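You operate a simulated robot arm through the tools that you are given. There is no shell and no other tool. Be economical: measure what you need, move in short steps, check, and stop when the job is done.

The job below is to be done with a simulated robot arm. You get a single attempt, and the scene is never put back.

## Task
Open the seal drawer, take the white tape on the counter and put it away in the inside of the seal drawer, then shut the drawer. Put the bath cleaner bottle on the top of the service chest. Put the clear cup in the rinse tank. Switch the dryer switch on. Turn the black time knob to 5. Put the yellow meter on the steel bench away on the top of the steel table. Any order will do. Set down upright: bath cleaner bottle, clear cup.

Only the result counts: the job must be done as asked and must still hold three seconds after the hand-in. Knocking over, shifting, dropping, spilling or breaking anything else fails it. A push-on lid holds only when it is set on centred and level and pressed home; a screw cap is set on level and turned clockwise until tight.

## Robot
A 6-joint arm with a two-finger parallel gripper on a trunk, on a base that drives. Base frame: it is fixed to the floor where the robot stands at the start and does not move with it; the origin is under the middle of the robot, x ahead of it, y to its left, z up. Lengths are in m, angles in degrees, forces in N, time in s.
With the tool pointing down near the work surface it reaches from about 0.3 to 0.8 m from the robot's upright axis, wherever it stands. Its first joint turns from -166.0 to 166.0 degrees. Places, roughly: bath cleaner bottle [0, -1.5, 1]; black time knob [1.2, 0.9, 0.9]; clear cup (7x7x10 cm) [1.8, -0.7, 0.9]; dryer switch [1.7, 0.2, 0.9]; inside of the seal drawer [1.5, 0.1, 0.5]; rinse tank [-0.4, -1.6, 0.6]; seal drawer [1.4, 0.1, 0.5]; top of the service chest [1.8, -0.5, 0.9]; top of the steel table [0.6, 2.8, 0.9]; white tape (6x6x3 cm) [0.2, -1.3, 0.9]; yellow meter [1.5, 1.5, 1]. Payload 3.43 kg.
Tool frame: the origin (TCP) lies between the finger pads and is the grasp point; the fingertips stand 0.034 m ahead of it; z points along the fingers, y is the line along which they close. Largest opening 0.128 m; finger width 0.024, thickness 0.012; the body of the gripper, 0.048 by 0.13 m, starts 0.096 m behind the TCP.
Orientation is that of the tool frame in the base frame, as a unit quaternion [w, x, y, z]. With the fingers straight down and closing along the base's y, the tool's x points along the base's -x, its y along +y and its z along -z.

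## Interface
- The arm moves only by the tool servo_tool. Its argument "steps" is text: rows parted by semicolons, each of 6 numbers parted by spaces: the shift along the base's x, y, z in m, then the turn, a rotation vector about the base's x, y, z in degrees. In form: dx dy dz wx wy wz; .... A call has 1 to 20 rows; each row is the pose to reach, as a shift and turn from the pose commanded when the call began. "claw" is the gripper command, from -1 (fully open) to 1 (shut), values between in proportion, set as the call begins (left out, the last holds). A row lasts 0.2 s, in which the tool goes at most 0.05 m and 8.6 degrees; a call with a longer step from one row to the next is refused whole, and so is a gripper value outside its range. A pose out of reach is approached as far as the arm can. The call stops where the force on the tool passes 40 N (or 10 N more than at its start, if that is more) or the arm is blocked; 0.2 s more then pass. The fingers move at their own pace (about 0.045 m/s each) and stop on an object; they squeeze with about 44 N. The grip force told is the motor's: it shows also when the fingers shut on nothing. Time passes only in rows, and 0.2 s behind the last, so rows that repeat a pose let the fingers close. The reply holds the time, the measured pose of the TCP, the force on the tool along the base axes, the opening and the grip force, in the units named above and with some noise, with the torque about the TCP (base axes, N m) and any sound that the robot's microphone picked up, and new pictures: "pictures" is both (left out), scene, wrist or none.
- Cameras (640 x 400 px; columns grow to the right, rows downward): "scene" is now at [0.0107, 0.1441, 1.497]; the picture's right is [-0.28, -0.96, 0.00], its down [-0.77, 0.22, -0.60] and it looks along [0.58, -0.17, -0.80] (base axes); focal length 285 px, centre (320, 200). "wrist" rides on the gripper at [0.076, -0.011, -0.16] in the tool frame; the picture's right is [0.15, 0.99, 0.00], its down [-0.88, 0.13, -0.46] and it looks along [-0.45, 0.07, 0.89] (tool axes); focal length 234 px, centre (320, 200). There is no depth. A picture from a camera that has moved, and an enlarged one, comes with that camera's place and axes in the base frame and with its lens.
- steer(legs): drives the robot by 1 to 6 legs, each [ahead, turn to the left] in m and degrees, along the robot's own axes; the way and the turn of a leg run together, so that a leg with both is an arc; at most 1.5 m and 180 degrees a leg. The arm and the cameras ride along, it lands a little off, and it stops where it bumps. It gives what a move gives, and a new picture of the scene camera.
- head_to(pan, tilt): turns the head with the scene camera to pan (to the left, within 155 degrees either way) and tilt (down, from -29 to 69), counted from straight ahead of the robot. It gives what a move gives, and a new picture of the scene camera.
- inspect(camera, box): a new picture of the part [left, top, right, bottom] of that camera's present view, enlarged. The clock stands still meanwhile.
- job_done(): hands the job in; it is judged then, once.

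Go step by step. Nothing tells you exact positions but the pictures and the camera data: compare them with the known pose of the tool, close in by small moves and look again before you grip or let go. The budget is 186 turns and 260 pictures, counting those below and the enlarged ones. Unless the task says otherwise, let go and move clear before handing in, and close with one line.

The tools are called after "Request:" as a command line: name --argument value ..., lists and objects as JSON in quotes. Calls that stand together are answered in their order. servo_tool: Moves the arm, as the interface text tells. Its arguments: {"type":"object","properties":{"steps":{"type":"string"},"claw":{"type":"number"},"pictures":{"type":"string","enum":["both","scene","wrist","none"]}},"required":["steps"]} The other tools are called the same way: steer (legs) drives the base; head_to (pan, tilt) turns the head that bears the scene camera; inspect (camera, box) takes an enlarged picture of a part of a camera's view; job_done () hands the job in.

At the start:

```text
clock: 0.0
tool_pos: [0.4472, -0.0579, 0.7407]
tool_rot: [0.001, 0.002, 1.0, 0.0]
ft_force: [0.0, 0.1, -0.4]
torque: [0.06, 0.0, -0.02]
gripper_width: 0.128
grip_force: 0.0
robot x, y, heading: [-0.0004, 0.0068, 0.1]
head pan, tilt: [-15.9, 52.8]
```

scene: 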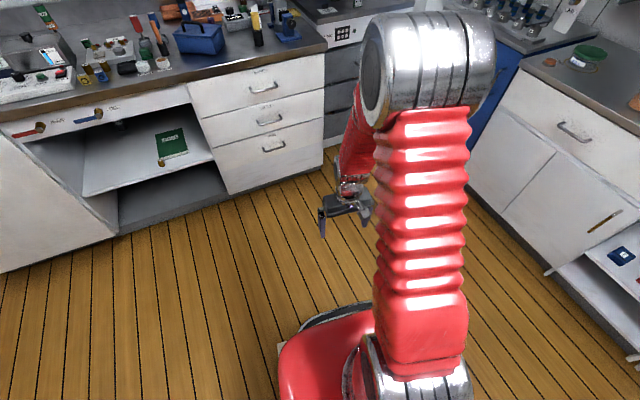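
wrist: 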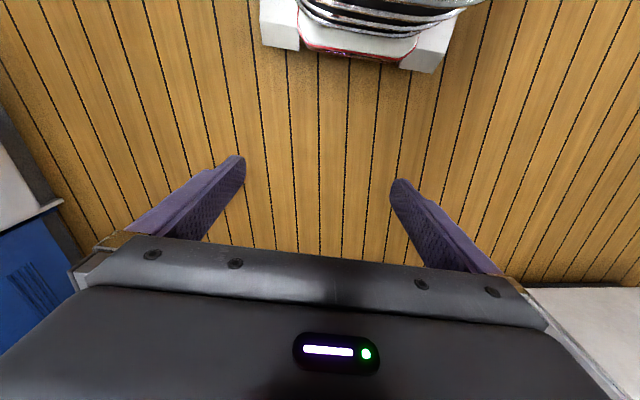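

I see a workshop with counters ahead and to the right; I'll look around with the head to find the items first.

Request:
head_to --pan 0 --tilt 25

Request:
head_to --pan 60 --tilt 25

Request:
head_to --pan -50 --tilt 25

Request:
head_to --pan -100 --tilt 30

```text
clock: 0.9
tool_pos: [0.4473, -0.0597, 0.7409]
tool_rot: [0.0, 0.002, 1.0, 0.0]
ft_force: [0.3, 0.3, 0.0]
torque: [0.01, -0.02, -0.06]
gripper_width: 0.1276
grip_force: 0.1
robot x, y, heading: [-0.001, 0.009, 0.1]
head pan, tilt: [0.0, 25.0]
camera scene: at [0.0314, 0.1645, 1.5382], right [0.0, -1.0, 0.0], down [-0.42, 0.0, -0.91], along [0.91, 0.0, -0.42], focal length 285 px, centre (320, 200)
```

scene: 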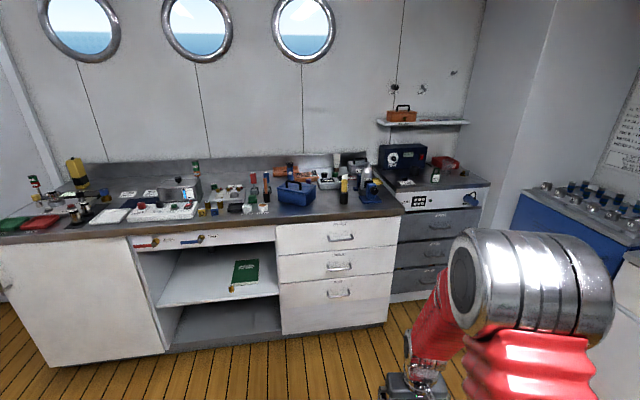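

```text
clock: 2.2
tool_pos: [0.4472, -0.058, 0.7411]
tool_rot: [0.0, 0.002, 1.0, 0.0]
ft_force: [0.5, 0.2, -0.1]
torque: [-0.02, 0.02, 0.02]
gripper_width: 0.1279
grip_force: 0.0
robot x, y, heading: [-0.003, 0.0087, 0.3]
head pan, tilt: [60.0, 25.0]
camera scene: at [-0.0145, 0.2443, 1.5383], right [0.87, -0.5, 0.0], down [-0.21, -0.37, -0.91], along [0.45, 0.78, -0.42], focal length 285 px, centre (320, 200)
```

scene: 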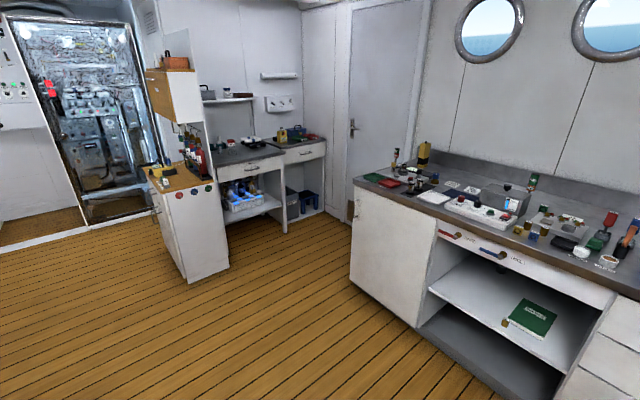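

```text
clock: 4.1
tool_pos: [0.4471, -0.0582, 0.7397]
tool_rot: [0.0, 0.002, 1.0, 0.0]
ft_force: [-0.3, -1.0, -0.5]
torque: [-0.01, 0.0, -0.03]
gripper_width: 0.128
grip_force: 0.1
robot x, y, heading: [-0.0008, 0.0072, -0.0]
head pan, tilt: [-50.0, 25.0]
camera scene: at [-0.0015, 0.094, 1.5382], right [-0.77, -0.64, 0.0], down [-0.27, 0.32, -0.91], along [0.58, -0.69, -0.42], focal length 285 px, centre (320, 200)
```

scene: 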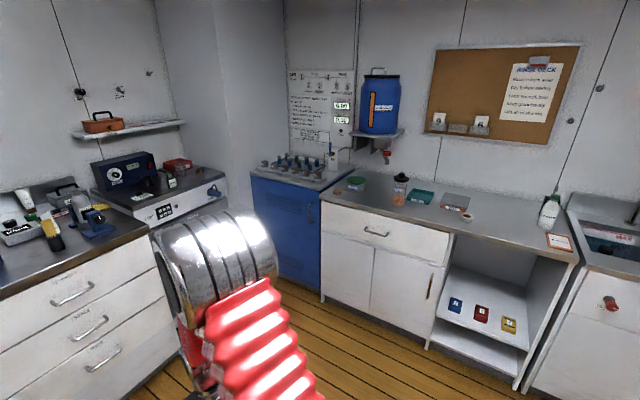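

```text
clock: 5.3
tool_pos: [0.4473, -0.0585, 0.7408]
tool_rot: [0.0, 0.003, 1.0, 0.001]
ft_force: [0.1, -0.3, -0.6]
torque: [0.01, -0.02, 0.02]
gripper_width: 0.128
grip_force: 0.2
robot x, y, heading: [-0.0026, 0.006, -0.5]
head pan, tilt: [-100.0, 30.0]
camera scene: at [-0.0764, 0.0755, 1.5303], right [-0.98, 0.17, 0.0], down [0.09, 0.49, -0.87], along [-0.15, -0.85, -0.5], focal length 285 px, centre (320, 200)
```

scene: 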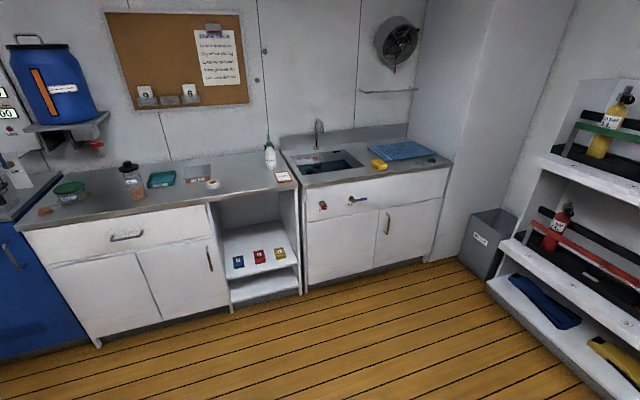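

Bath cleaner (white bottle), tape (white ring), and sink are on the right-hand counter. I'll look closer at the key spots.

Request:
inspect --camera "scene" --box '[120, 120, 460, 330]'

Request:
head_to --pan -25 --tilt 22

Request:
inspect --camera "scene" --box '[100, 100, 330, 300]'

Request:
inspect --camera "scene" --box '[330, 100, 560, 240]'

```text
1.88 times, centred on (290, 225) of scene
camera zoom: at [-0.0764, 0.0755, 1.5303], right [-0.98, 0.17, 0.0], down [0.09, 0.49, -0.87], along [-0.15, -0.85, -0.5], focal length 536 px, centre (376, 153)
```

zoom: 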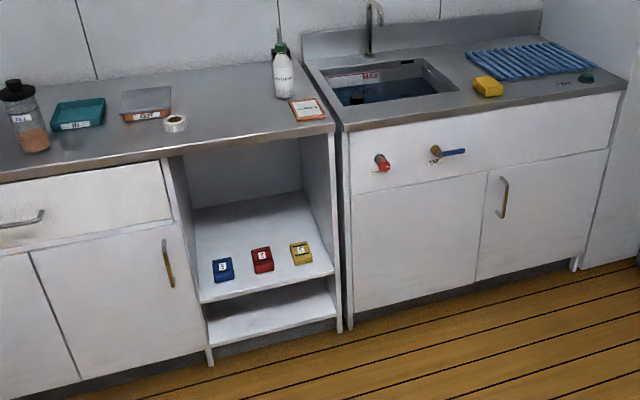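

```text
clock: 6.8
tool_pos: [0.447, -0.0574, 0.7409]
tool_rot: [0.0, 0.002, 1.0, 0.0]
ft_force: [-0.2, -0.3, -0.8]
torque: [-0.02, -0.02, 0.0]
gripper_width: 0.1279
grip_force: 0.2
robot x, y, heading: [-0.0, 0.0074, 0.0]
head pan, tilt: [-25.0, 22.0]
camera scene: at [0.0234, 0.1252, 1.5431], right [-0.42, -0.91, 0.0], down [-0.34, 0.16, -0.93], along [0.84, -0.39, -0.38], focal length 285 px, centre (320, 200)
```

scene: 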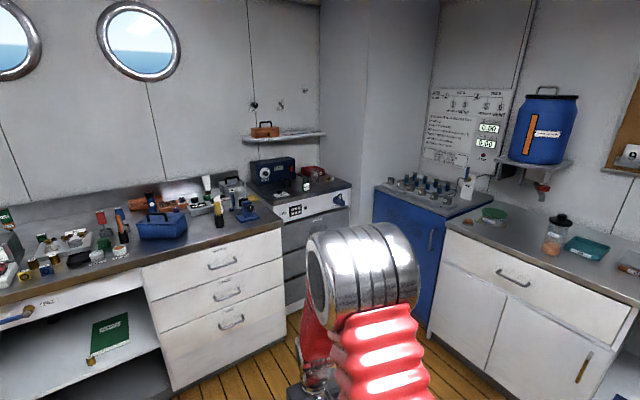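

```text
2.00 times, centred on (215, 200) of scene
camera zoom: at [0.0234, 0.1252, 1.5431], right [-0.42, -0.91, 0.0], down [-0.34, 0.16, -0.93], along [0.84, -0.39, -0.38], focal length 569 px, centre (530, 200)
```

zoom: 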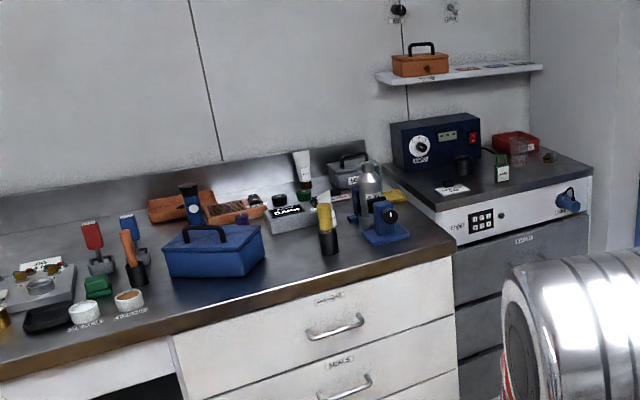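

```text
2.78 times, centred on (445, 170) of scene
camera zoom: at [0.0234, 0.1252, 1.5431], right [-0.42, -0.91, 0.0], down [-0.34, 0.16, -0.93], along [0.84, -0.39, -0.38], focal length 792 px, centre (-28, 284)
```

zoom: 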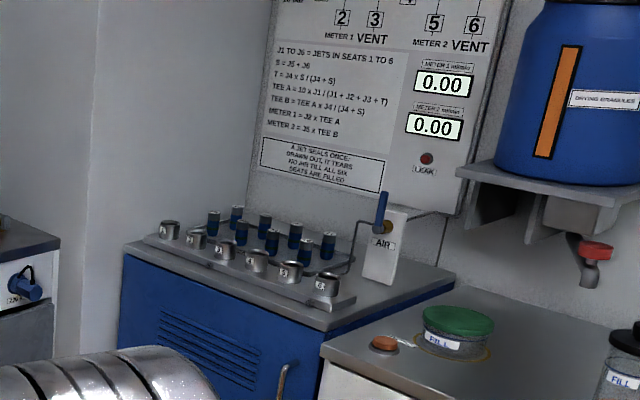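

I'll read the drawer labels and look left for the knob, meter and steel table.

Request:
inspect --camera "scene" --box '[140, 230, 300, 350]'

Request:
head_to --pan 40 --tilt 22

Request:
inspect --camera "scene" --box '[230, 130, 470, 280]'

Request:
inspect --camera "scene" --box '[400, 150, 640, 300]'

Request:
head_to --pan 75 --tilt 22

Request:
inspect --camera "scene" --box '[200, 80, 440, 230]'

```text
3.33 times, centred on (220, 290) of scene
camera zoom: at [0.0234, 0.1252, 1.5431], right [-0.42, -0.91, 0.0], down [-0.34, 0.16, -0.93], along [0.84, -0.39, -0.38], focal length 949 px, centre (653, -100)
```

zoom: 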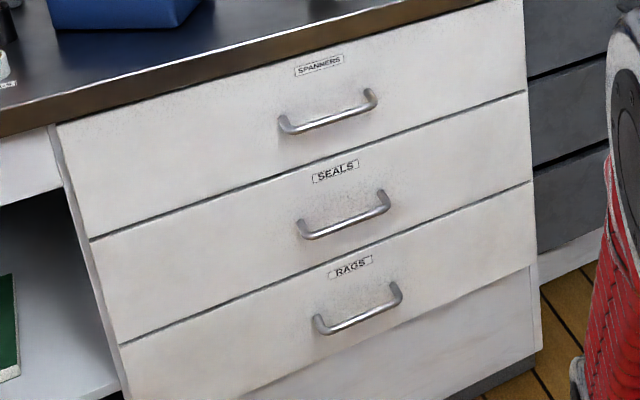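

```text
clock: 8.1
tool_pos: [0.4472, -0.0589, 0.742]
tool_rot: [0.001, 0.002, 1.0, 0.0]
ft_force: [0.4, -0.4, 0.6]
torque: [0.01, 0.0, 0.01]
gripper_width: 0.1282
grip_force: 0.1
robot x, y, heading: [-0.0048, 0.0055, -0.1]
head pan, tilt: [40.0, 22.0]
camera scene: at [0.0105, 0.2241, 1.5431], right [0.64, -0.77, 0.0], down [-0.29, -0.24, -0.93], along [0.71, 0.59, -0.37], focal length 285 px, centre (320, 200)
```

scene: 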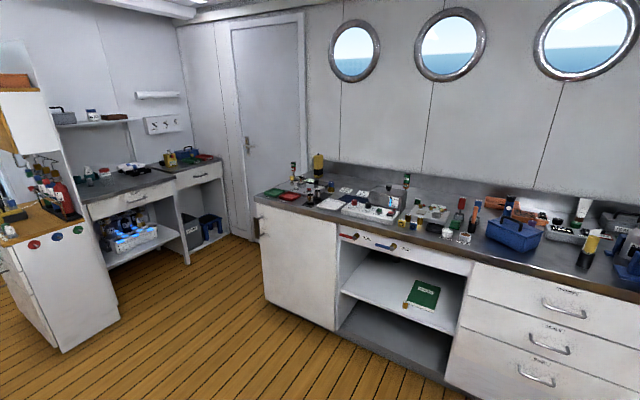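

```text
2.67 times, centred on (350, 205) of scene
camera zoom: at [0.0105, 0.2241, 1.5431], right [0.64, -0.77, 0.0], down [-0.29, -0.24, -0.93], along [0.71, 0.59, -0.37], focal length 759 px, centre (240, 187)
```

zoom: 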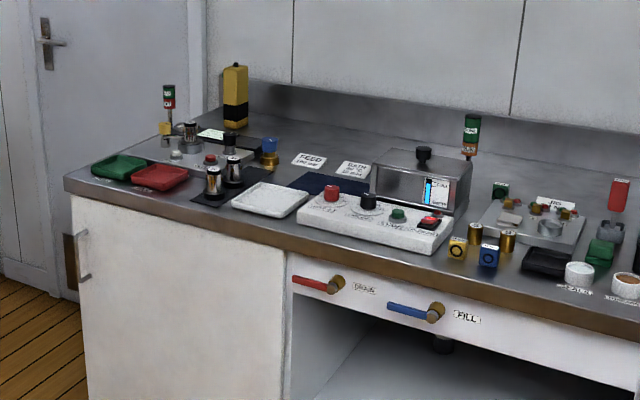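

```text
2.67 times, centred on (520, 225) of scene
camera zoom: at [0.0105, 0.2241, 1.5431], right [0.64, -0.77, 0.0], down [-0.29, -0.24, -0.93], along [0.71, 0.59, -0.37], focal length 759 px, centre (-213, 133)
```

zoom: 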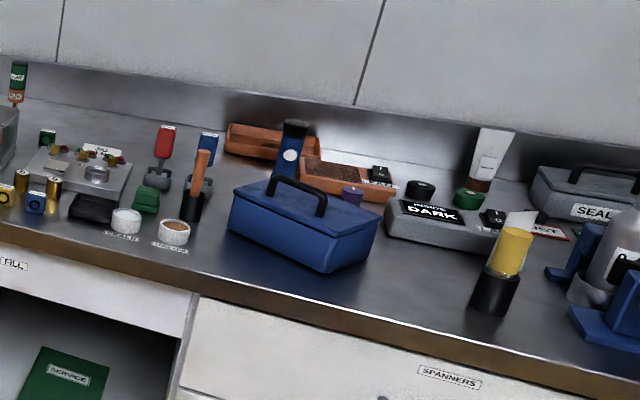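

```text
clock: 9.1
tool_pos: [0.447, -0.0583, 0.7406]
tool_rot: [0.0, 0.002, 1.0, 0.0]
ft_force: [-0.2, -0.3, -0.5]
torque: [0.0, -0.01, 0.03]
gripper_width: 0.128
grip_force: 0.0
robot x, y, heading: [-0.0008, 0.0097, 0.1]
head pan, tilt: [75.0, 22.0]
camera scene: at [-0.0365, 0.2542, 1.5431], right [0.97, -0.26, 0.0], down [-0.1, -0.36, -0.93], along [0.24, 0.9, -0.37], focal length 285 px, centre (320, 200)
```

scene: 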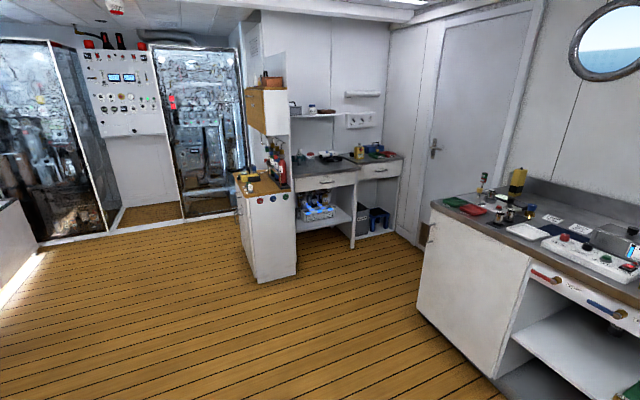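

```text
2.67 times, centred on (320, 155) of scene
camera zoom: at [-0.0365, 0.2542, 1.5431], right [0.97, -0.26, 0.0], down [-0.1, -0.36, -0.93], along [0.24, 0.9, -0.37], focal length 759 px, centre (320, 320)
```

zoom: 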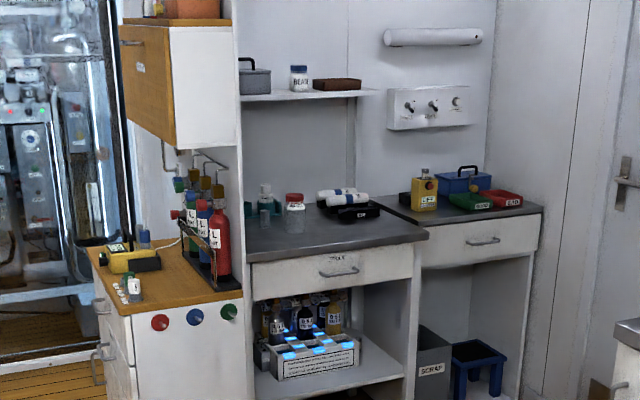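

Everything is located roughly. I'll raise the arm and drive to the service chest first to look at the clear cup and dryer.

Request:
servo_tool --steps "0 0 0.05 0 0 0;0 0 0.1 0 0 0;0 0 0.15 0 0 0;0 0 0.2 0 0 0;0 0 0.25 0 0 0;0 0 0.3 0 0 0;0 0 0.35 0 0 0;0 0 0.4 0 0 0" --pictures "none"

Request:
steer --legs '[[0, -27], [0.9, 0]]'

Request:
head_to --pan 25 --tilt 35

```text
clock: 10.9
tool_pos: [0.447, -0.0579, 1.1429]
tool_rot: [0.0, 0.002, 1.0, 0.0]
ft_force: [0.8, -0.4, 0.1]
torque: [-0.01, 0.01, 0.02]
gripper_width: 0.1279
grip_force: 0.0
robot x, y, heading: [0.0021, 0.005, -0.1]
head pan, tilt: [75.0, 22.0]
```

```text
clock: 18.9
tool_pos: [1.1852, -0.6443, 1.1416]
tool_rot: [0.0, 0.225, 0.974, 0.0]
ft_force: [-0.6, -0.8, -0.8]
torque: [-0.04, 0.0, -0.04]
gripper_width: 0.128
grip_force: 0.1
robot x, y, heading: [0.8103, -0.3878, -25.9]
head pan, tilt: [75.0, 22.0]
camera scene: at [0.8862, -0.1488, 1.5431], right [0.76, -0.65, 0.0], down [-0.24, -0.28, -0.93], along [0.61, 0.7, -0.37], focal length 285 px, centre (320, 200)
```

scene: 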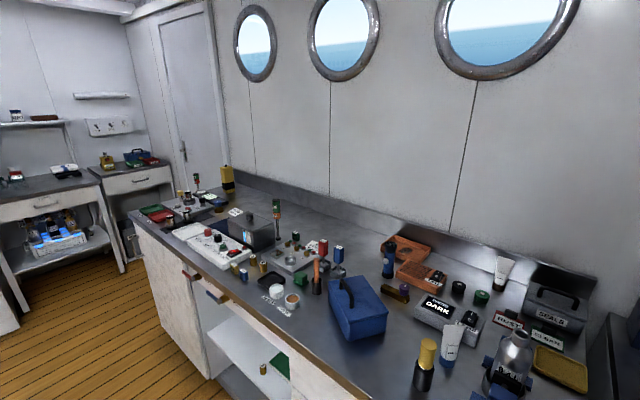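

```text
clock: 20.1
tool_pos: [1.1859, -0.643, 1.1425]
tool_rot: [0.0, 0.225, 0.974, 0.0]
ft_force: [0.4, -0.1, -0.6]
torque: [-0.03, -0.01, -0.01]
gripper_width: 0.1282
grip_force: 0.0
robot x, y, heading: [0.8074, -0.3864, -25.9]
head pan, tilt: [25.0, 35.0]
camera scene: at [0.9136, -0.2202, 1.5225], right [-0.01, -1.0, 0.0], down [-0.57, 0.01, -0.82], along [0.82, -0.01, -0.57], focal length 285 px, centre (320, 200)
```

scene: 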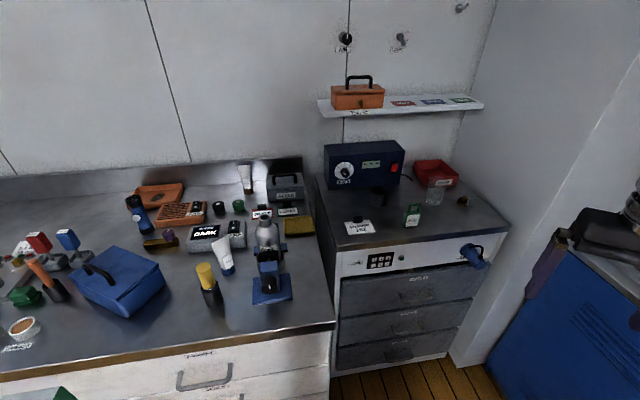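

Request:
inspect --camera "scene" --box '[130, 150, 310, 310]'

Request:
inspect --camera "scene" --box '[310, 130, 510, 280]'

```text
2.50 times, centred on (220, 230) of scene
camera zoom: at [0.9136, -0.2202, 1.5225], right [-0.01, -1.0, 0.0], down [-0.57, 0.01, -0.82], along [0.82, -0.01, -0.57], focal length 712 px, centre (570, 125)
```

zoom: 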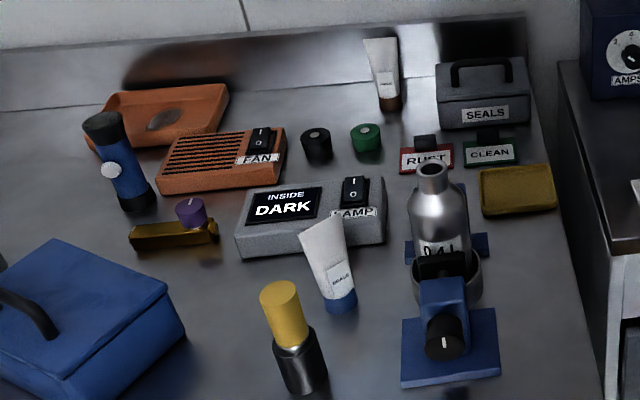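

```text
2.67 times, centred on (410, 205) of scene
camera zoom: at [0.9136, -0.2202, 1.5225], right [-0.01, -1.0, 0.0], down [-0.57, 0.01, -0.82], along [0.82, -0.01, -0.57], focal length 759 px, centre (80, 187)
```

zoom: 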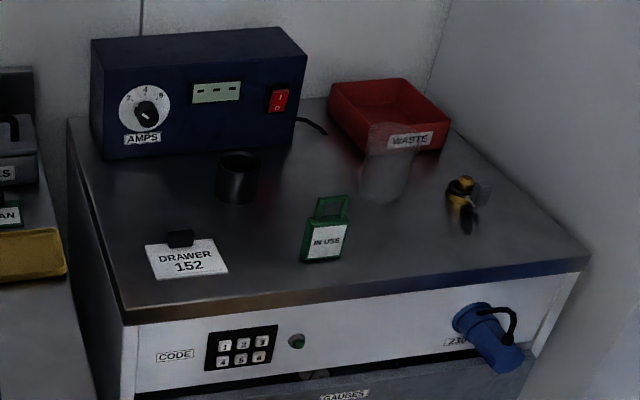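

The FAN rocker on the orange dryer matches the dryer switch spot, and the clear cup stands on the chest by the red waste tray. I'll swing the tool left and drive closer to the chest.

Request:
servo_tool --steps "0 0.05 0.02 0 0 5;0 0.1 0.04 0 0 10;0 0.15 0.06 0 0 15;0 0.2 0.06 0 0 20;0 0.2 0.06 0 0 26" --pictures "none"

Request:
steer --legs '[[0.38, 0]]'

Request:
head_to --pan 20 --tilt 55

```text
refused: row 1 steps farther than a row can; nothing moved
```

```text
clock: 23.0
tool_pos: [1.5287, -0.8109, 1.1422]
tool_rot: [0.0, 0.225, 0.974, 0.001]
ft_force: [-0.5, 0.1, 0.4]
torque: [-0.02, 0.02, 0.0]
gripper_width: 0.1278
grip_force: 0.1
robot x, y, heading: [1.1568, -0.552, -26.1]
head pan, tilt: [25.0, 35.0]
camera scene: at [1.2577, -0.3866, 1.5225], right [-0.01, -1.0, 0.0], down [-0.57, 0.01, -0.82], along [0.82, -0.01, -0.57], focal length 285 px, centre (320, 200)
```

scene: 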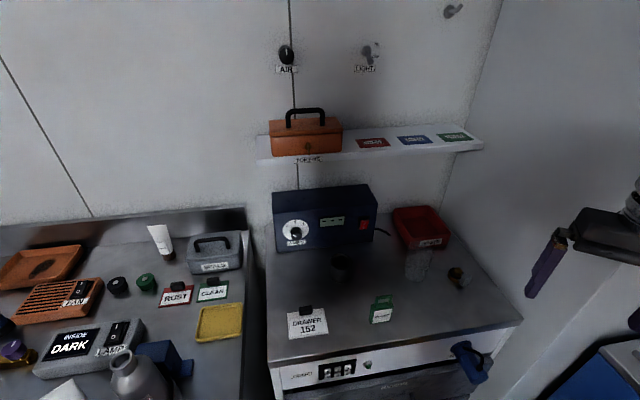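

```text
clock: 23.9
tool_pos: [1.5297, -0.8103, 1.1427]
tool_rot: [0.0, 0.225, 0.974, 0.0]
ft_force: [0.7, 0.4, -0.6]
torque: [0.0, 0.01, -0.04]
gripper_width: 0.128
grip_force: 0.0
robot x, y, heading: [1.1571, -0.5542, -25.9]
head pan, tilt: [20.0, 55.0]
camera scene: at [1.2414, -0.3926, 1.4943], right [-0.1, -0.99, 0.0], down [-0.81, 0.08, -0.57], along [0.57, -0.06, -0.82], focal length 285 px, centre (320, 200)
```

scene: 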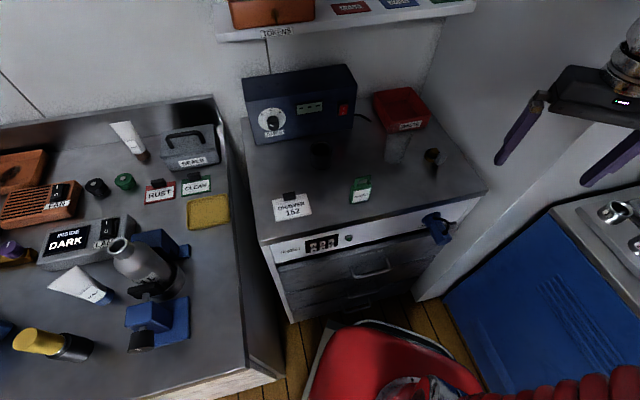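

I drove in without bumping; the cup stands near (1.81, -0.68). I'll bring the tool over it in part and look.

Request:
servo_tool --steps "0.035 0.02 0 0 0 5;0.07 0.04 0 0 0 10;0.105 0.06 0 0 0 15;0.14 0.09 -0.01 0 0 20;0.17 0.11 -0.02 0 0 26;0.2 0.13 -0.02 0 0 26;0.2 0.13 -0.02 0 0 26"

```text
clock: 25.5
tool_pos: [1.7298, -0.6796, 1.1222]
tool_rot: [0.0, 0.0, 1.0, 0.0]
ft_force: [0.7, -0.2, 0.2]
torque: [0.02, 0.0, -0.03]
gripper_width: 0.1279
grip_force: 0.0
robot x, y, heading: [1.1602, -0.5539, -25.9]
head pan, tilt: [20.0, 55.0]
camera scene: at [1.2415, -0.3927, 1.4942], right [-0.1, -0.99, 0.0], down [-0.82, 0.08, -0.57], along [0.57, -0.06, -0.82], focal length 285 px, centre (320, 200)
camera wrist: at [1.6551, -0.6899, 1.2824], right [-0.15, 0.99, 0.0], down [0.88, 0.13, 0.46], along [0.45, 0.07, -0.89], focal length 234 px, centre (320, 200)
```

scene: 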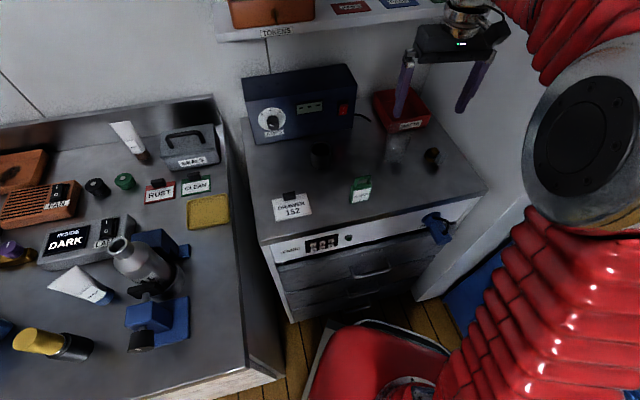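
wrist: 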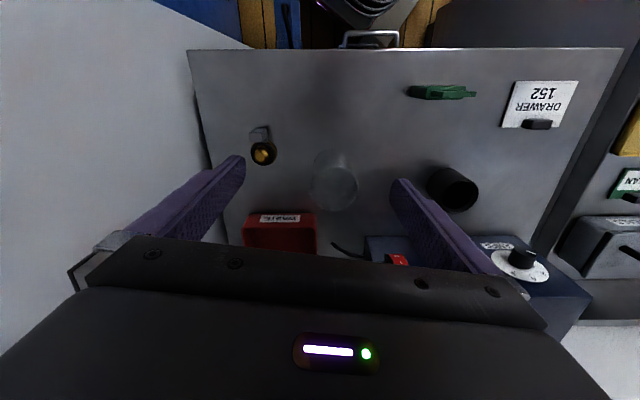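

Request:
inspect --camera "wrist" --box '[240, 110, 440, 235]'

Request:
inspect --camera "scene" --box '[340, 80, 480, 200]'

```text
3.20 times, centred on (340, 172) of wrist
camera zoom: at [1.6551, -0.6899, 1.2824], right [-0.15, 0.99, 0.0], down [0.88, 0.13, 0.46], along [0.45, 0.07, -0.89], focal length 749 px, centre (256, 288)
```

zoom: 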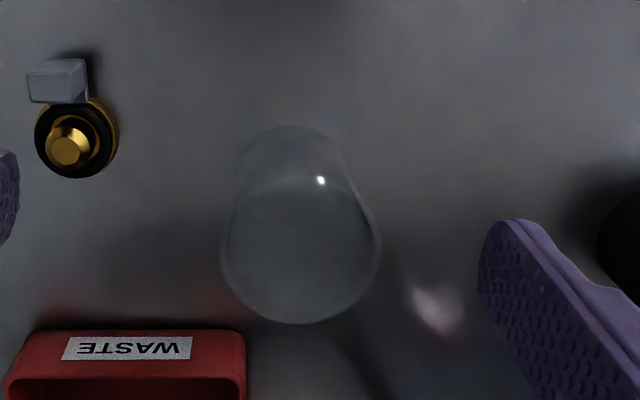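

```text
3.33 times, centred on (410, 140) of scene
camera zoom: at [1.2415, -0.3927, 1.4942], right [-0.1, -0.99, 0.0], down [-0.82, 0.08, -0.57], along [0.57, -0.06, -0.82], focal length 949 px, centre (20, 400)
```

zoom: 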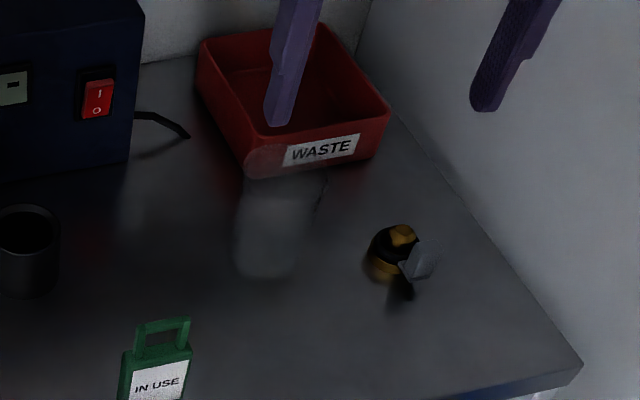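

Wrist and scene estimates differ by about 2 cm; I'll move above the rim and look again.

Request:
servo_tool --steps "0.03 0.01 -0.03 0 0 0;0.06 0.025 -0.06 0 0 0;0.065 0.025 -0.09 0 0 0;0.065 0.025 -0.09 0 0 0"

```text
clock: 26.5
tool_pos: [1.7912, -0.656, 1.0316]
tool_rot: [0.001, 0.0, 1.0, 0.0]
ft_force: [-0.6, -0.6, 0.7]
torque: [0.01, -0.01, -0.01]
gripper_width: 0.1282
grip_force: 0.0
robot x, y, heading: [1.1527, -0.557, -25.7]
head pan, tilt: [20.0, 55.0]
camera scene: at [1.2416, -0.3927, 1.4942], right [-0.1, -0.99, 0.0], down [-0.82, 0.08, -0.57], along [0.57, -0.06, -0.82], focal length 285 px, centre (320, 200)
camera wrist: at [1.7166, -0.6663, 1.1924], right [-0.15, 0.99, 0.0], down [0.88, 0.13, 0.46], along [0.45, 0.07, -0.89], focal length 234 px, centre (320, 200)
```

scene: 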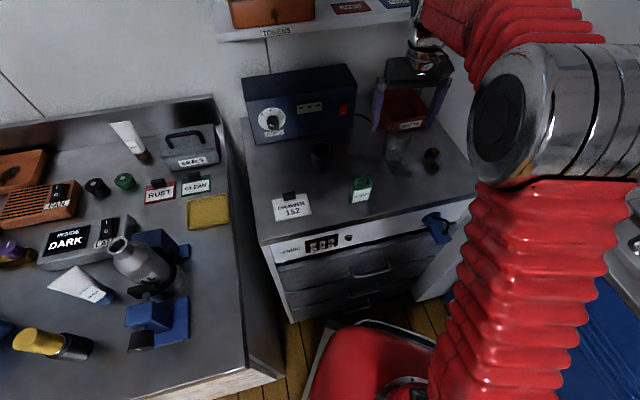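
wrist: 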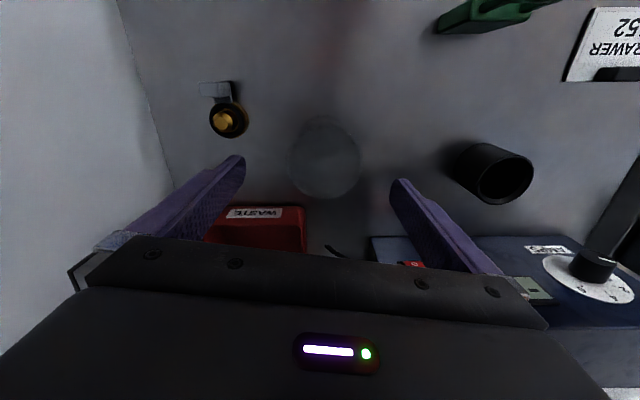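

Aligned: the cup centre is within 6 mm of the tool axis. I'll descend and grip.

Request:
servo_tool --steps "0 0.006 -0.03 0 0 0;0 0.006 -0.06 0 0 0;0 0.006 -0.09 0 0 0;0 0.006 -0.11 0 0 0;0 0.006 -0.11 0 0 0" --pictures "wrist"

Request:
servo_tool --steps "0 0 0 0 0 0;0 0 0 0 0 0;0 0 0 0 0 0;0 0 0 0 0 0;0 0 0 0 0 0" --claw 1

```text
clock: 27.5
tool_pos: [1.7952, -0.6511, 0.9341]
tool_rot: [0.003, 0.0, 1.0, 0.0]
ft_force: [-3.1, -0.7, 6.6]
torque: [0.45, 0.2, 0.15]
gripper_width: 0.1277
grip_force: 0.0
robot x, y, heading: [1.1549, -0.5513, -25.9]
head pan, tilt: [20.0, 55.0]
stopped in row 5: the force on the tool passed its limit at 64 N (the readings are from after the stop); the commanded pose is now the measured one
camera wrist: at [1.7182, -0.6603, 1.0939], right [-0.15, 0.99, 0.0], down [0.88, 0.13, 0.46], along [0.46, 0.07, -0.89], focal length 234 px, centre (320, 200)
```

wrist: 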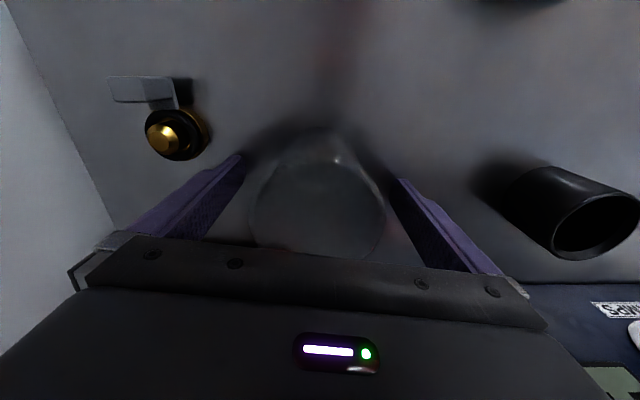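

```text
clock: 28.7
tool_pos: [1.7948, -0.6498, 0.9338]
tool_rot: [0.004, -0.001, 1.0, 0.0]
ft_force: [0.1, 2.0, 15.9]
torque: [0.31, 0.18, -0.08]
gripper_width: 0.065
grip_force: 39.3
robot x, y, heading: [1.1565, -0.5502, -25.9]
head pan, tilt: [20.0, 55.0]
camera scene: at [1.2411, -0.3925, 1.4942], right [-0.1, -0.99, 0.0], down [-0.81, 0.08, -0.57], along [0.57, -0.06, -0.82], focal length 285 px, centre (320, 200)
camera wrist: at [1.7183, -0.66, 1.0938], right [-0.15, 0.99, 0.0], down [0.88, 0.13, 0.46], along [0.46, 0.07, -0.89], focal length 234 px, centre (320, 200)
```

scene: 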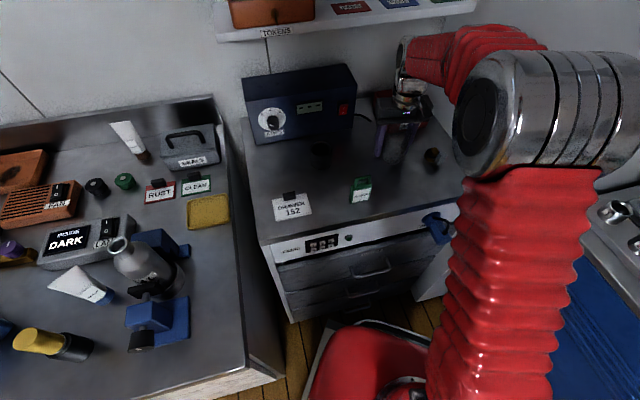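
wrist: 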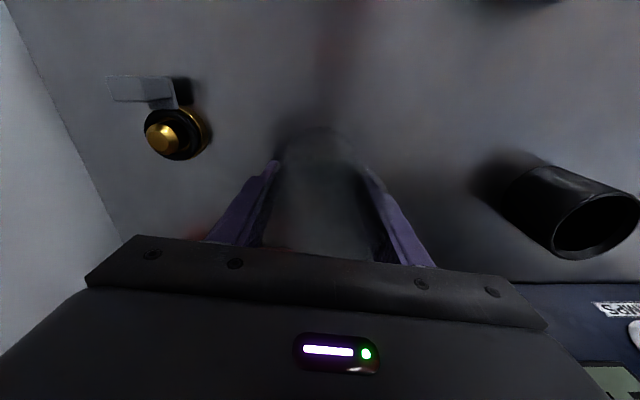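

The fingertips touched the chest top, so its surface is at z≈0.90. I'll regrip 2.5 cm higher, then lift.

Request:
servo_tool --steps "0 0 0 0 0 0;0 0 0.0 0 0 0;0 0 0.025 0 0 0;0 0 0.025 0 0 0" --claw -0.3 --pictures "none"

Request:
servo_tool --steps "0 0 0 0 0 0;0 0 0 0 0 0;0 0 0 0 0 0;0 0 0 0 0 0;0 0 0 0 0 0" --claw 1 --pictures "none"

Request:
servo_tool --steps "0 0 0.03 0 0 0;0 0 0.06 0 0 0;-0.02 0 0.1 0 0 0;-0.06 0 0.14 0 0 0;-0.1 0 0.18 0 0 0;-0.14 0 0.2 0 0 0;-0.18 0 0.2 0 0 0;-0.22 0 0.2 0 0 0"

```text
clock: 29.2
tool_pos: [1.7959, -0.6493, 0.9349]
tool_rot: [0.003, 0.0, 1.0, 0.0]
ft_force: [0.8, -0.7, 0.5]
torque: [0.01, -0.03, 0.0]
gripper_width: 0.0834
grip_force: 0.0
robot x, y, heading: [1.1571, -0.5544, -25.9]
head pan, tilt: [20.0, 55.0]
stopped in row 2: the force on the tool passed its limit at 77 N (the readings are from after the stop); the commanded pose is now the measured one
```

```text
clock: 30.4
tool_pos: [1.7945, -0.6512, 0.9334]
tool_rot: [0.005, 0.002, 1.0, 0.0]
ft_force: [-0.3, 0.1, 0.5]
torque: [0.03, 0.02, -0.02]
gripper_width: 0.0649
grip_force: 44.3
robot x, y, heading: [1.1554, -0.5537, -25.6]
head pan, tilt: [20.0, 55.0]
```

```text
refused: row 4 steps farther than a row can; nothing moved
```

Request:
servo_tool --steps "0 0 0.004 0 0 0;0 0 0.012 0 0 0;0 0 0.024 0 0 0;0 0 0.024 0 0 0" --claw -0.3 --pictures "wrist"

Request:
servo_tool --steps "0 0 0 0 0 0;0 0 0 0 0 0;0 0 0 0 0 0;0 0 0 0 0 0;0 0 0 0 0 0" --claw 1 --pictures "none"

Request:
servo_tool --steps "0 0 0.03 0 0 0;0 0 0.06 0 0 0;-0.02 0 0.1 0 0 0;-0.05 0 0.13 0 0 0;-0.08 0 0.16 0 0 0;-0.12 0 0.18 0 0 0;-0.16 0 0.2 0 0 0;-0.2 0 0.2 0 0 0"

```text
clock: 31.4
tool_pos: [1.795, -0.6511, 0.958]
tool_rot: [0.004, 0.0, 1.0, 0.0]
ft_force: [0.3, -0.8, -0.2]
torque: [0.02, 0.03, 0.0]
gripper_width: 0.0834
grip_force: 0.1
robot x, y, heading: [1.1551, -0.5549, -25.9]
head pan, tilt: [20.0, 55.0]
camera wrist: at [1.7185, -0.6612, 1.118], right [-0.15, 0.99, 0.0], down [0.88, 0.13, 0.46], along [0.46, 0.07, -0.89], focal length 234 px, centre (320, 200)
```

wrist: 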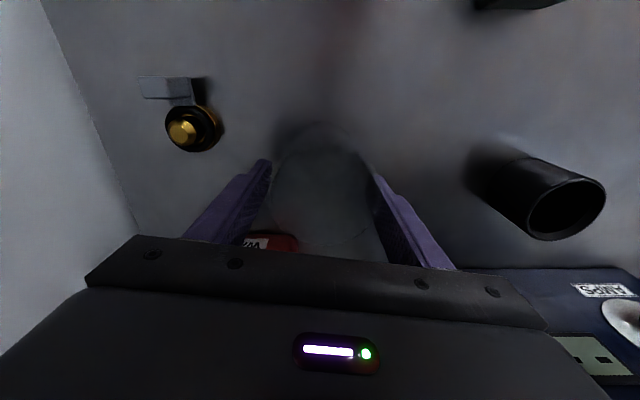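

```text
clock: 32.6
tool_pos: [1.7944, -0.6514, 0.9573]
tool_rot: [0.004, 0.0, 1.0, 0.001]
ft_force: [0.1, -0.8, 1.1]
torque: [-0.04, 0.03, -0.01]
gripper_width: 0.0649
grip_force: 44.3
robot x, y, heading: [1.1545, -0.5498, -25.6]
head pan, tilt: [20.0, 55.0]
```

```text
clock: 34.4
tool_pos: [1.5959, -0.6505, 1.158]
tool_rot: [0.003, 0.0, 1.0, 0.001]
ft_force: [0.5, -0.7, -1.0]
torque: [0.02, 0.03, -0.01]
gripper_width: 0.0648
grip_force: 44.3
robot x, y, heading: [1.1564, -0.5531, -25.8]
head pan, tilt: [20.0, 55.0]
camera scene: at [1.2417, -0.3928, 1.4942], right [-0.1, -0.99, 0.0], down [-0.82, 0.08, -0.57], along [0.57, -0.06, -0.82], focal length 285 px, centre (320, 200)
camera wrist: at [1.5198, -0.6608, 1.3175], right [-0.14, 0.99, 0.0], down [0.88, 0.13, 0.46], along [0.46, 0.07, -0.89], focal length 234 px, centre (320, 200)
```

scene: 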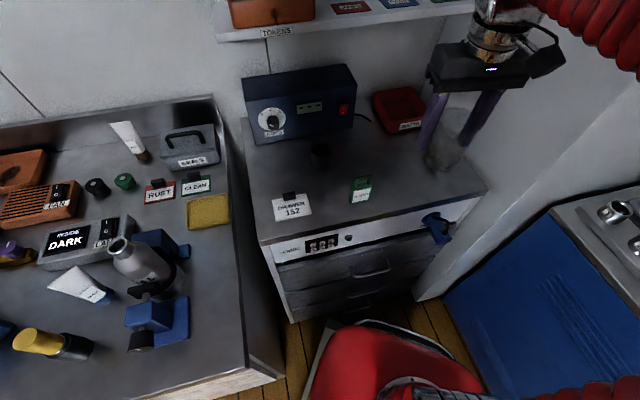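
wrist: 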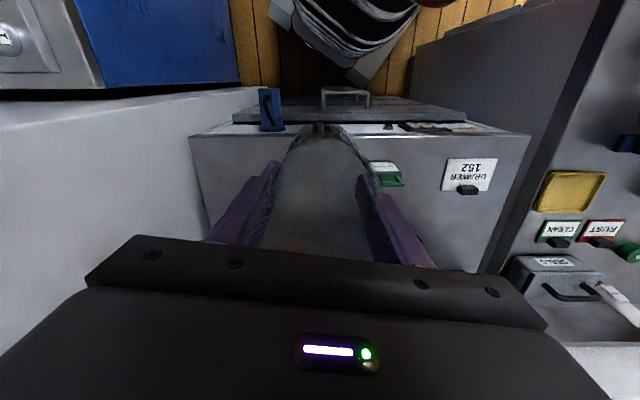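

The cup is held. I'll back off and drive to the rinse tank.

Request:
steer --legs '[[-0.75, 0], [0, -118.8], [1.05, 0], [0, 54.6]]'

Request:
head_to --pan 10 --tilt 48

```text
clock: 46.0
tool_pos: [0.2279, -0.6056, 1.1585]
tool_rot: [0.002, 0.83, 0.557, -0.003]
ft_force: [0.6, -1.3, -1.0]
torque: [0.01, 0.01, -0.01]
gripper_width: 0.0641
grip_force: 44.2
robot x, y, heading: [0.5242, -0.276, -138.2]
head pan, tilt: [20.0, 55.0]
stopped in leg 2: the robot was blocked; the commanded pose is now the measured one
camera scene: at [0.6391, -0.4185, 1.4942], right [-0.88, 0.47, 0.0], down [0.39, 0.72, -0.57], along [-0.27, -0.5, -0.82], focal length 285 px, centre (320, 200)
```

scene: 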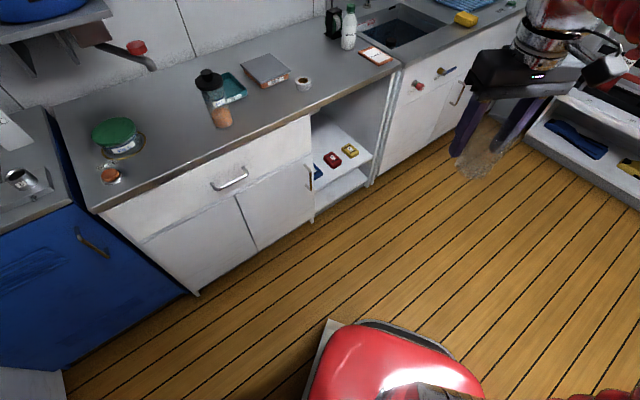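

```text
clock: 46.7
tool_pos: [0.2282, -0.6051, 1.1597]
tool_rot: [0.002, 0.831, 0.557, -0.003]
ft_force: [0.1, 0.1, -1.2]
torque: [0.04, 0.03, -0.01]
gripper_width: 0.0641
grip_force: 44.4
robot x, y, heading: [0.5232, -0.278, -138.4]
head pan, tilt: [10.0, 48.0]
camera scene: at [0.6245, -0.4169, 1.5034], right [-0.78, 0.62, 0.0], down [0.46, 0.58, -0.67], along [-0.41, -0.52, -0.74], focal length 285 px, centre (320, 200)
```

scene: 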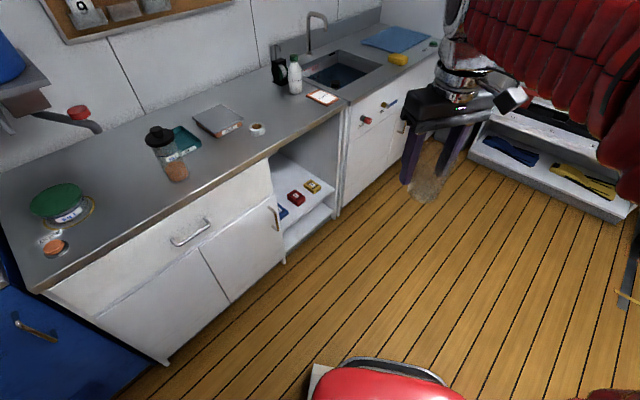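

The turn stopped a bit short with nothing visibly near; I'll try to continue toward the sink.

Request:
steer --legs '[[0.2, 0], [0, -12]]'

```text
clock: 49.6
tool_pos: [0.0142, -0.6713, 1.1591]
tool_rot: [0.002, 0.884, 0.468, -0.003]
ft_force: [0.2, -0.1, -0.5]
torque: [-0.02, 0.03, 0.0]
gripper_width: 0.064
grip_force: 44.1
robot x, y, heading: [0.3754, -0.4154, -150.4]
head pan, tilt: [10.0, 48.0]
camera scene: at [0.4449, -0.5747, 1.5035], right [-0.64, 0.77, 0.0], down [0.57, 0.48, -0.67], along [-0.51, -0.43, -0.74], focal length 285 px, centre (320, 200)
```

scene: 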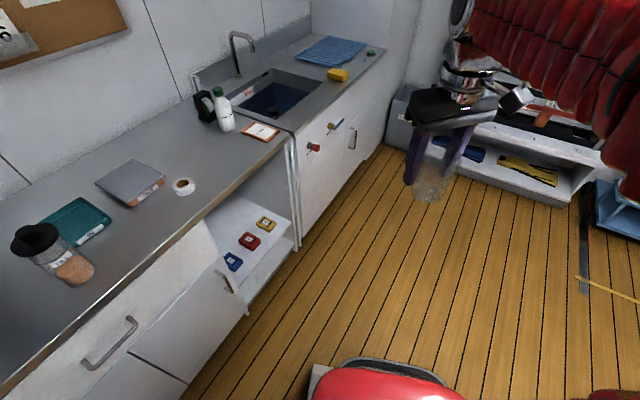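

Request:
steer --legs '[[0.87, 0], [0, 58]]'

Request:
head_to --pan 0 --tilt 50

```text
clock: 59.1
tool_pos: [-0.3524, -1.2945, 1.1582]
tool_rot: [0.003, 0.55, 0.835, -0.002]
ft_force: [-0.1, 0.2, -0.3]
torque: [-0.02, -0.01, 0.04]
gripper_width: 0.0631
grip_force: 43.7
robot x, y, heading: [-0.4027, -0.8521, -92.6]
head pan, tilt: [10.0, 48.0]
camera scene: at [-0.2317, -0.8783, 1.5035], right [-0.99, -0.13, 0.0], down [-0.09, 0.74, -0.67], along [0.08, -0.66, -0.74], focal length 285 px, centre (320, 200)
```

scene: 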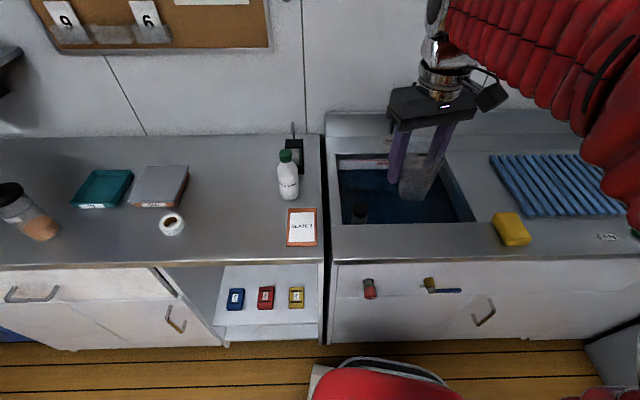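

```text
clock: 59.8
tool_pos: [-0.3523, -1.2955, 1.1598]
tool_rot: [0.004, 0.55, 0.835, -0.002]
ft_force: [-0.1, -0.2, -0.2]
torque: [0.0, 0.0, 0.0]
gripper_width: 0.0631
grip_force: 43.9
robot x, y, heading: [-0.4003, -0.8509, -92.9]
head pan, tilt: [0.0, 50.0]
camera scene: at [-0.2453, -0.877, 1.5008], right [-1.0, 0.05, 0.0], down [0.04, 0.77, -0.64], along [-0.03, -0.64, -0.77], focal length 285 px, centre (320, 200)
```

scene: 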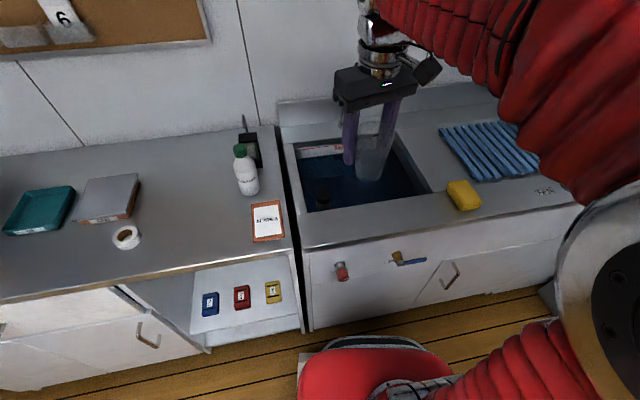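

Request:
inspect --camera "scene" --box '[260, 90, 480, 240]'

Request:
inspect --camera "wrist" --box '[0, 0, 640, 400]'

```text
2.67 times, centred on (370, 165) of scene
camera zoom: at [-0.2453, -0.877, 1.5008], right [-1.0, 0.05, 0.0], down [0.04, 0.77, -0.64], along [-0.03, -0.64, -0.77], focal length 759 px, centre (187, 293)
```

zoom: 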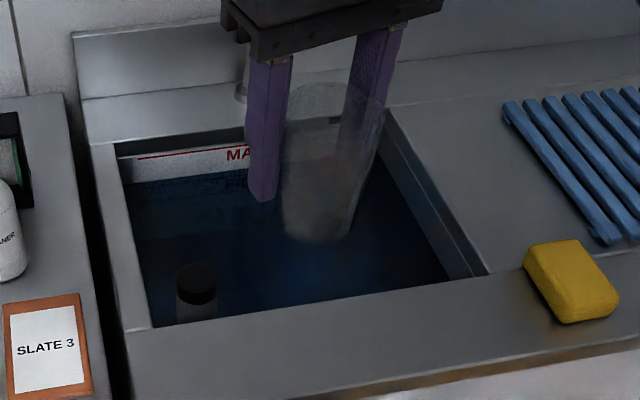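

```text
1.00 times, centred on (320, 200) of wrist (not enlarged: the box is as wide or as high as the picture)
camera zoom: at [-0.3924, -1.2277, 1.3195], right [0.85, 0.53, 0.0], down [0.47, -0.75, 0.46], along [0.24, -0.39, -0.89], focal length 234 px, centre (320, 200)
```

zoom: 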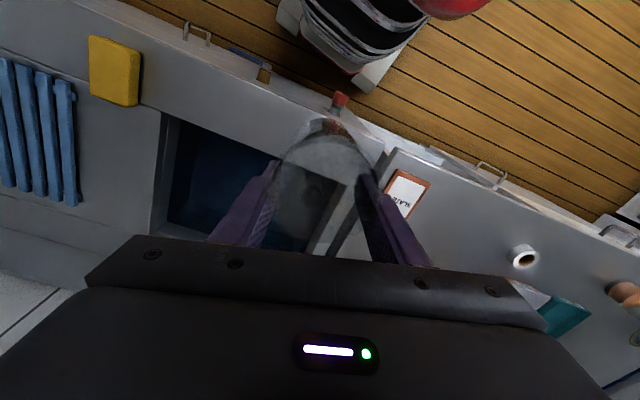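

The tank's centre is near (-0.39,-1.53), yawed about 8°, with a black item standing in its front-left corner. I'll move above a free spot, right of centre.

Request:
servo_tool --steps "-0.015 -0.04 0 0 0 -5;-0.03 -0.08 0 0 0 -10;-0.045 -0.12 0 0 0 -15;-0.06 -0.16 0 0 0 -15;-0.078 -0.2 0 0 0 -15;-0.078 -0.215 0 0 0 -15;-0.078 -0.215 0 0 0 -15"

```text
clock: 61.4
tool_pos: [-0.4303, -1.5109, 1.1594]
tool_rot: [0.002, 0.654, 0.757, -0.002]
ft_force: [0.1, -0.3, -0.2]
torque: [0.0, -0.04, -0.03]
gripper_width: 0.0629
grip_force: 43.6
robot x, y, heading: [-0.4044, -0.8473, -92.7]
head pan, tilt: [0.0, 50.0]
camera scene: at [-0.2453, -0.8773, 1.5007], right [-1.0, 0.05, 0.0], down [0.04, 0.77, -0.64], along [-0.03, -0.64, -0.77], focal length 285 px, centre (320, 200)
camera wrist: at [-0.4514, -1.4364, 1.3183], right [0.96, 0.29, 0.0], down [0.26, -0.85, 0.46], along [0.13, -0.44, -0.89], focal length 234 px, centre (320, 200)
```

scene: 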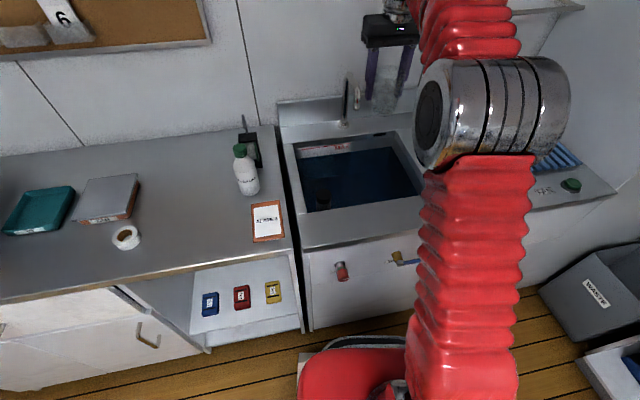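
wrist: 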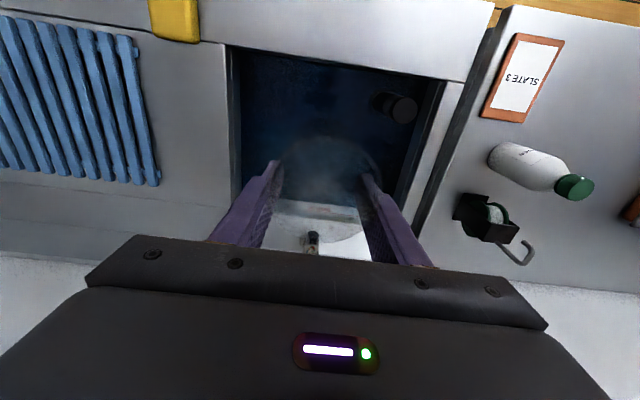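

Spot under the tool is inside the tank and free. Descending.

Request:
servo_tool --steps "0 0 -0.04 0 0 0;0 0 -0.08 0 0 0;0 0 -0.12 0 0 0;0 0 -0.16 0 0 0;0 0 -0.2 0 0 0;0 0 -0.24 0 0 0;0 0 -0.28 0 0 0;0 0 -0.32 0 0 0;0 0 -0.36 0 0 0;0 0 -0.4 0 0 0"

```text
clock: 63.6
tool_pos: [-0.4293, -1.5102, 0.7588]
tool_rot: [0.003, 0.654, 0.757, -0.002]
ft_force: [-0.2, 0.1, -0.3]
torque: [-0.05, 0.0, 0.03]
gripper_width: 0.0629
grip_force: 44.0
robot x, y, heading: [-0.3989, -0.8552, -92.7]
head pan, tilt: [0.0, 50.0]
camera scene: at [-0.2453, -0.8772, 1.5007], right [-1.0, 0.05, 0.0], down [0.04, 0.77, -0.64], along [-0.03, -0.64, -0.77], focal length 285 px, centre (320, 200)
camera wrist: at [-0.4511, -1.4345, 0.9185], right [0.96, 0.29, 0.0], down [0.26, -0.85, 0.46], along [0.13, -0.44, -0.89], focal length 234 px, centre (320, 200)
```

scene: 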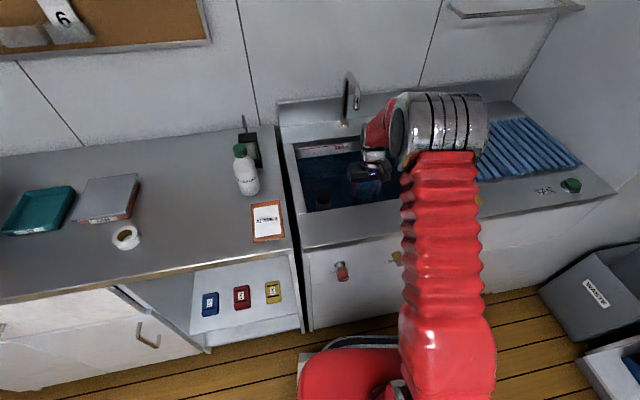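
wrist: 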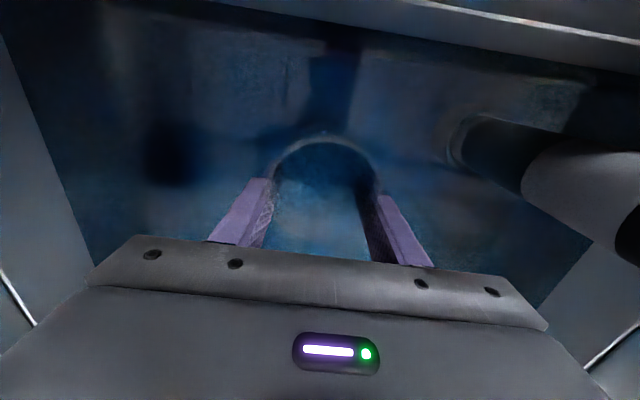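

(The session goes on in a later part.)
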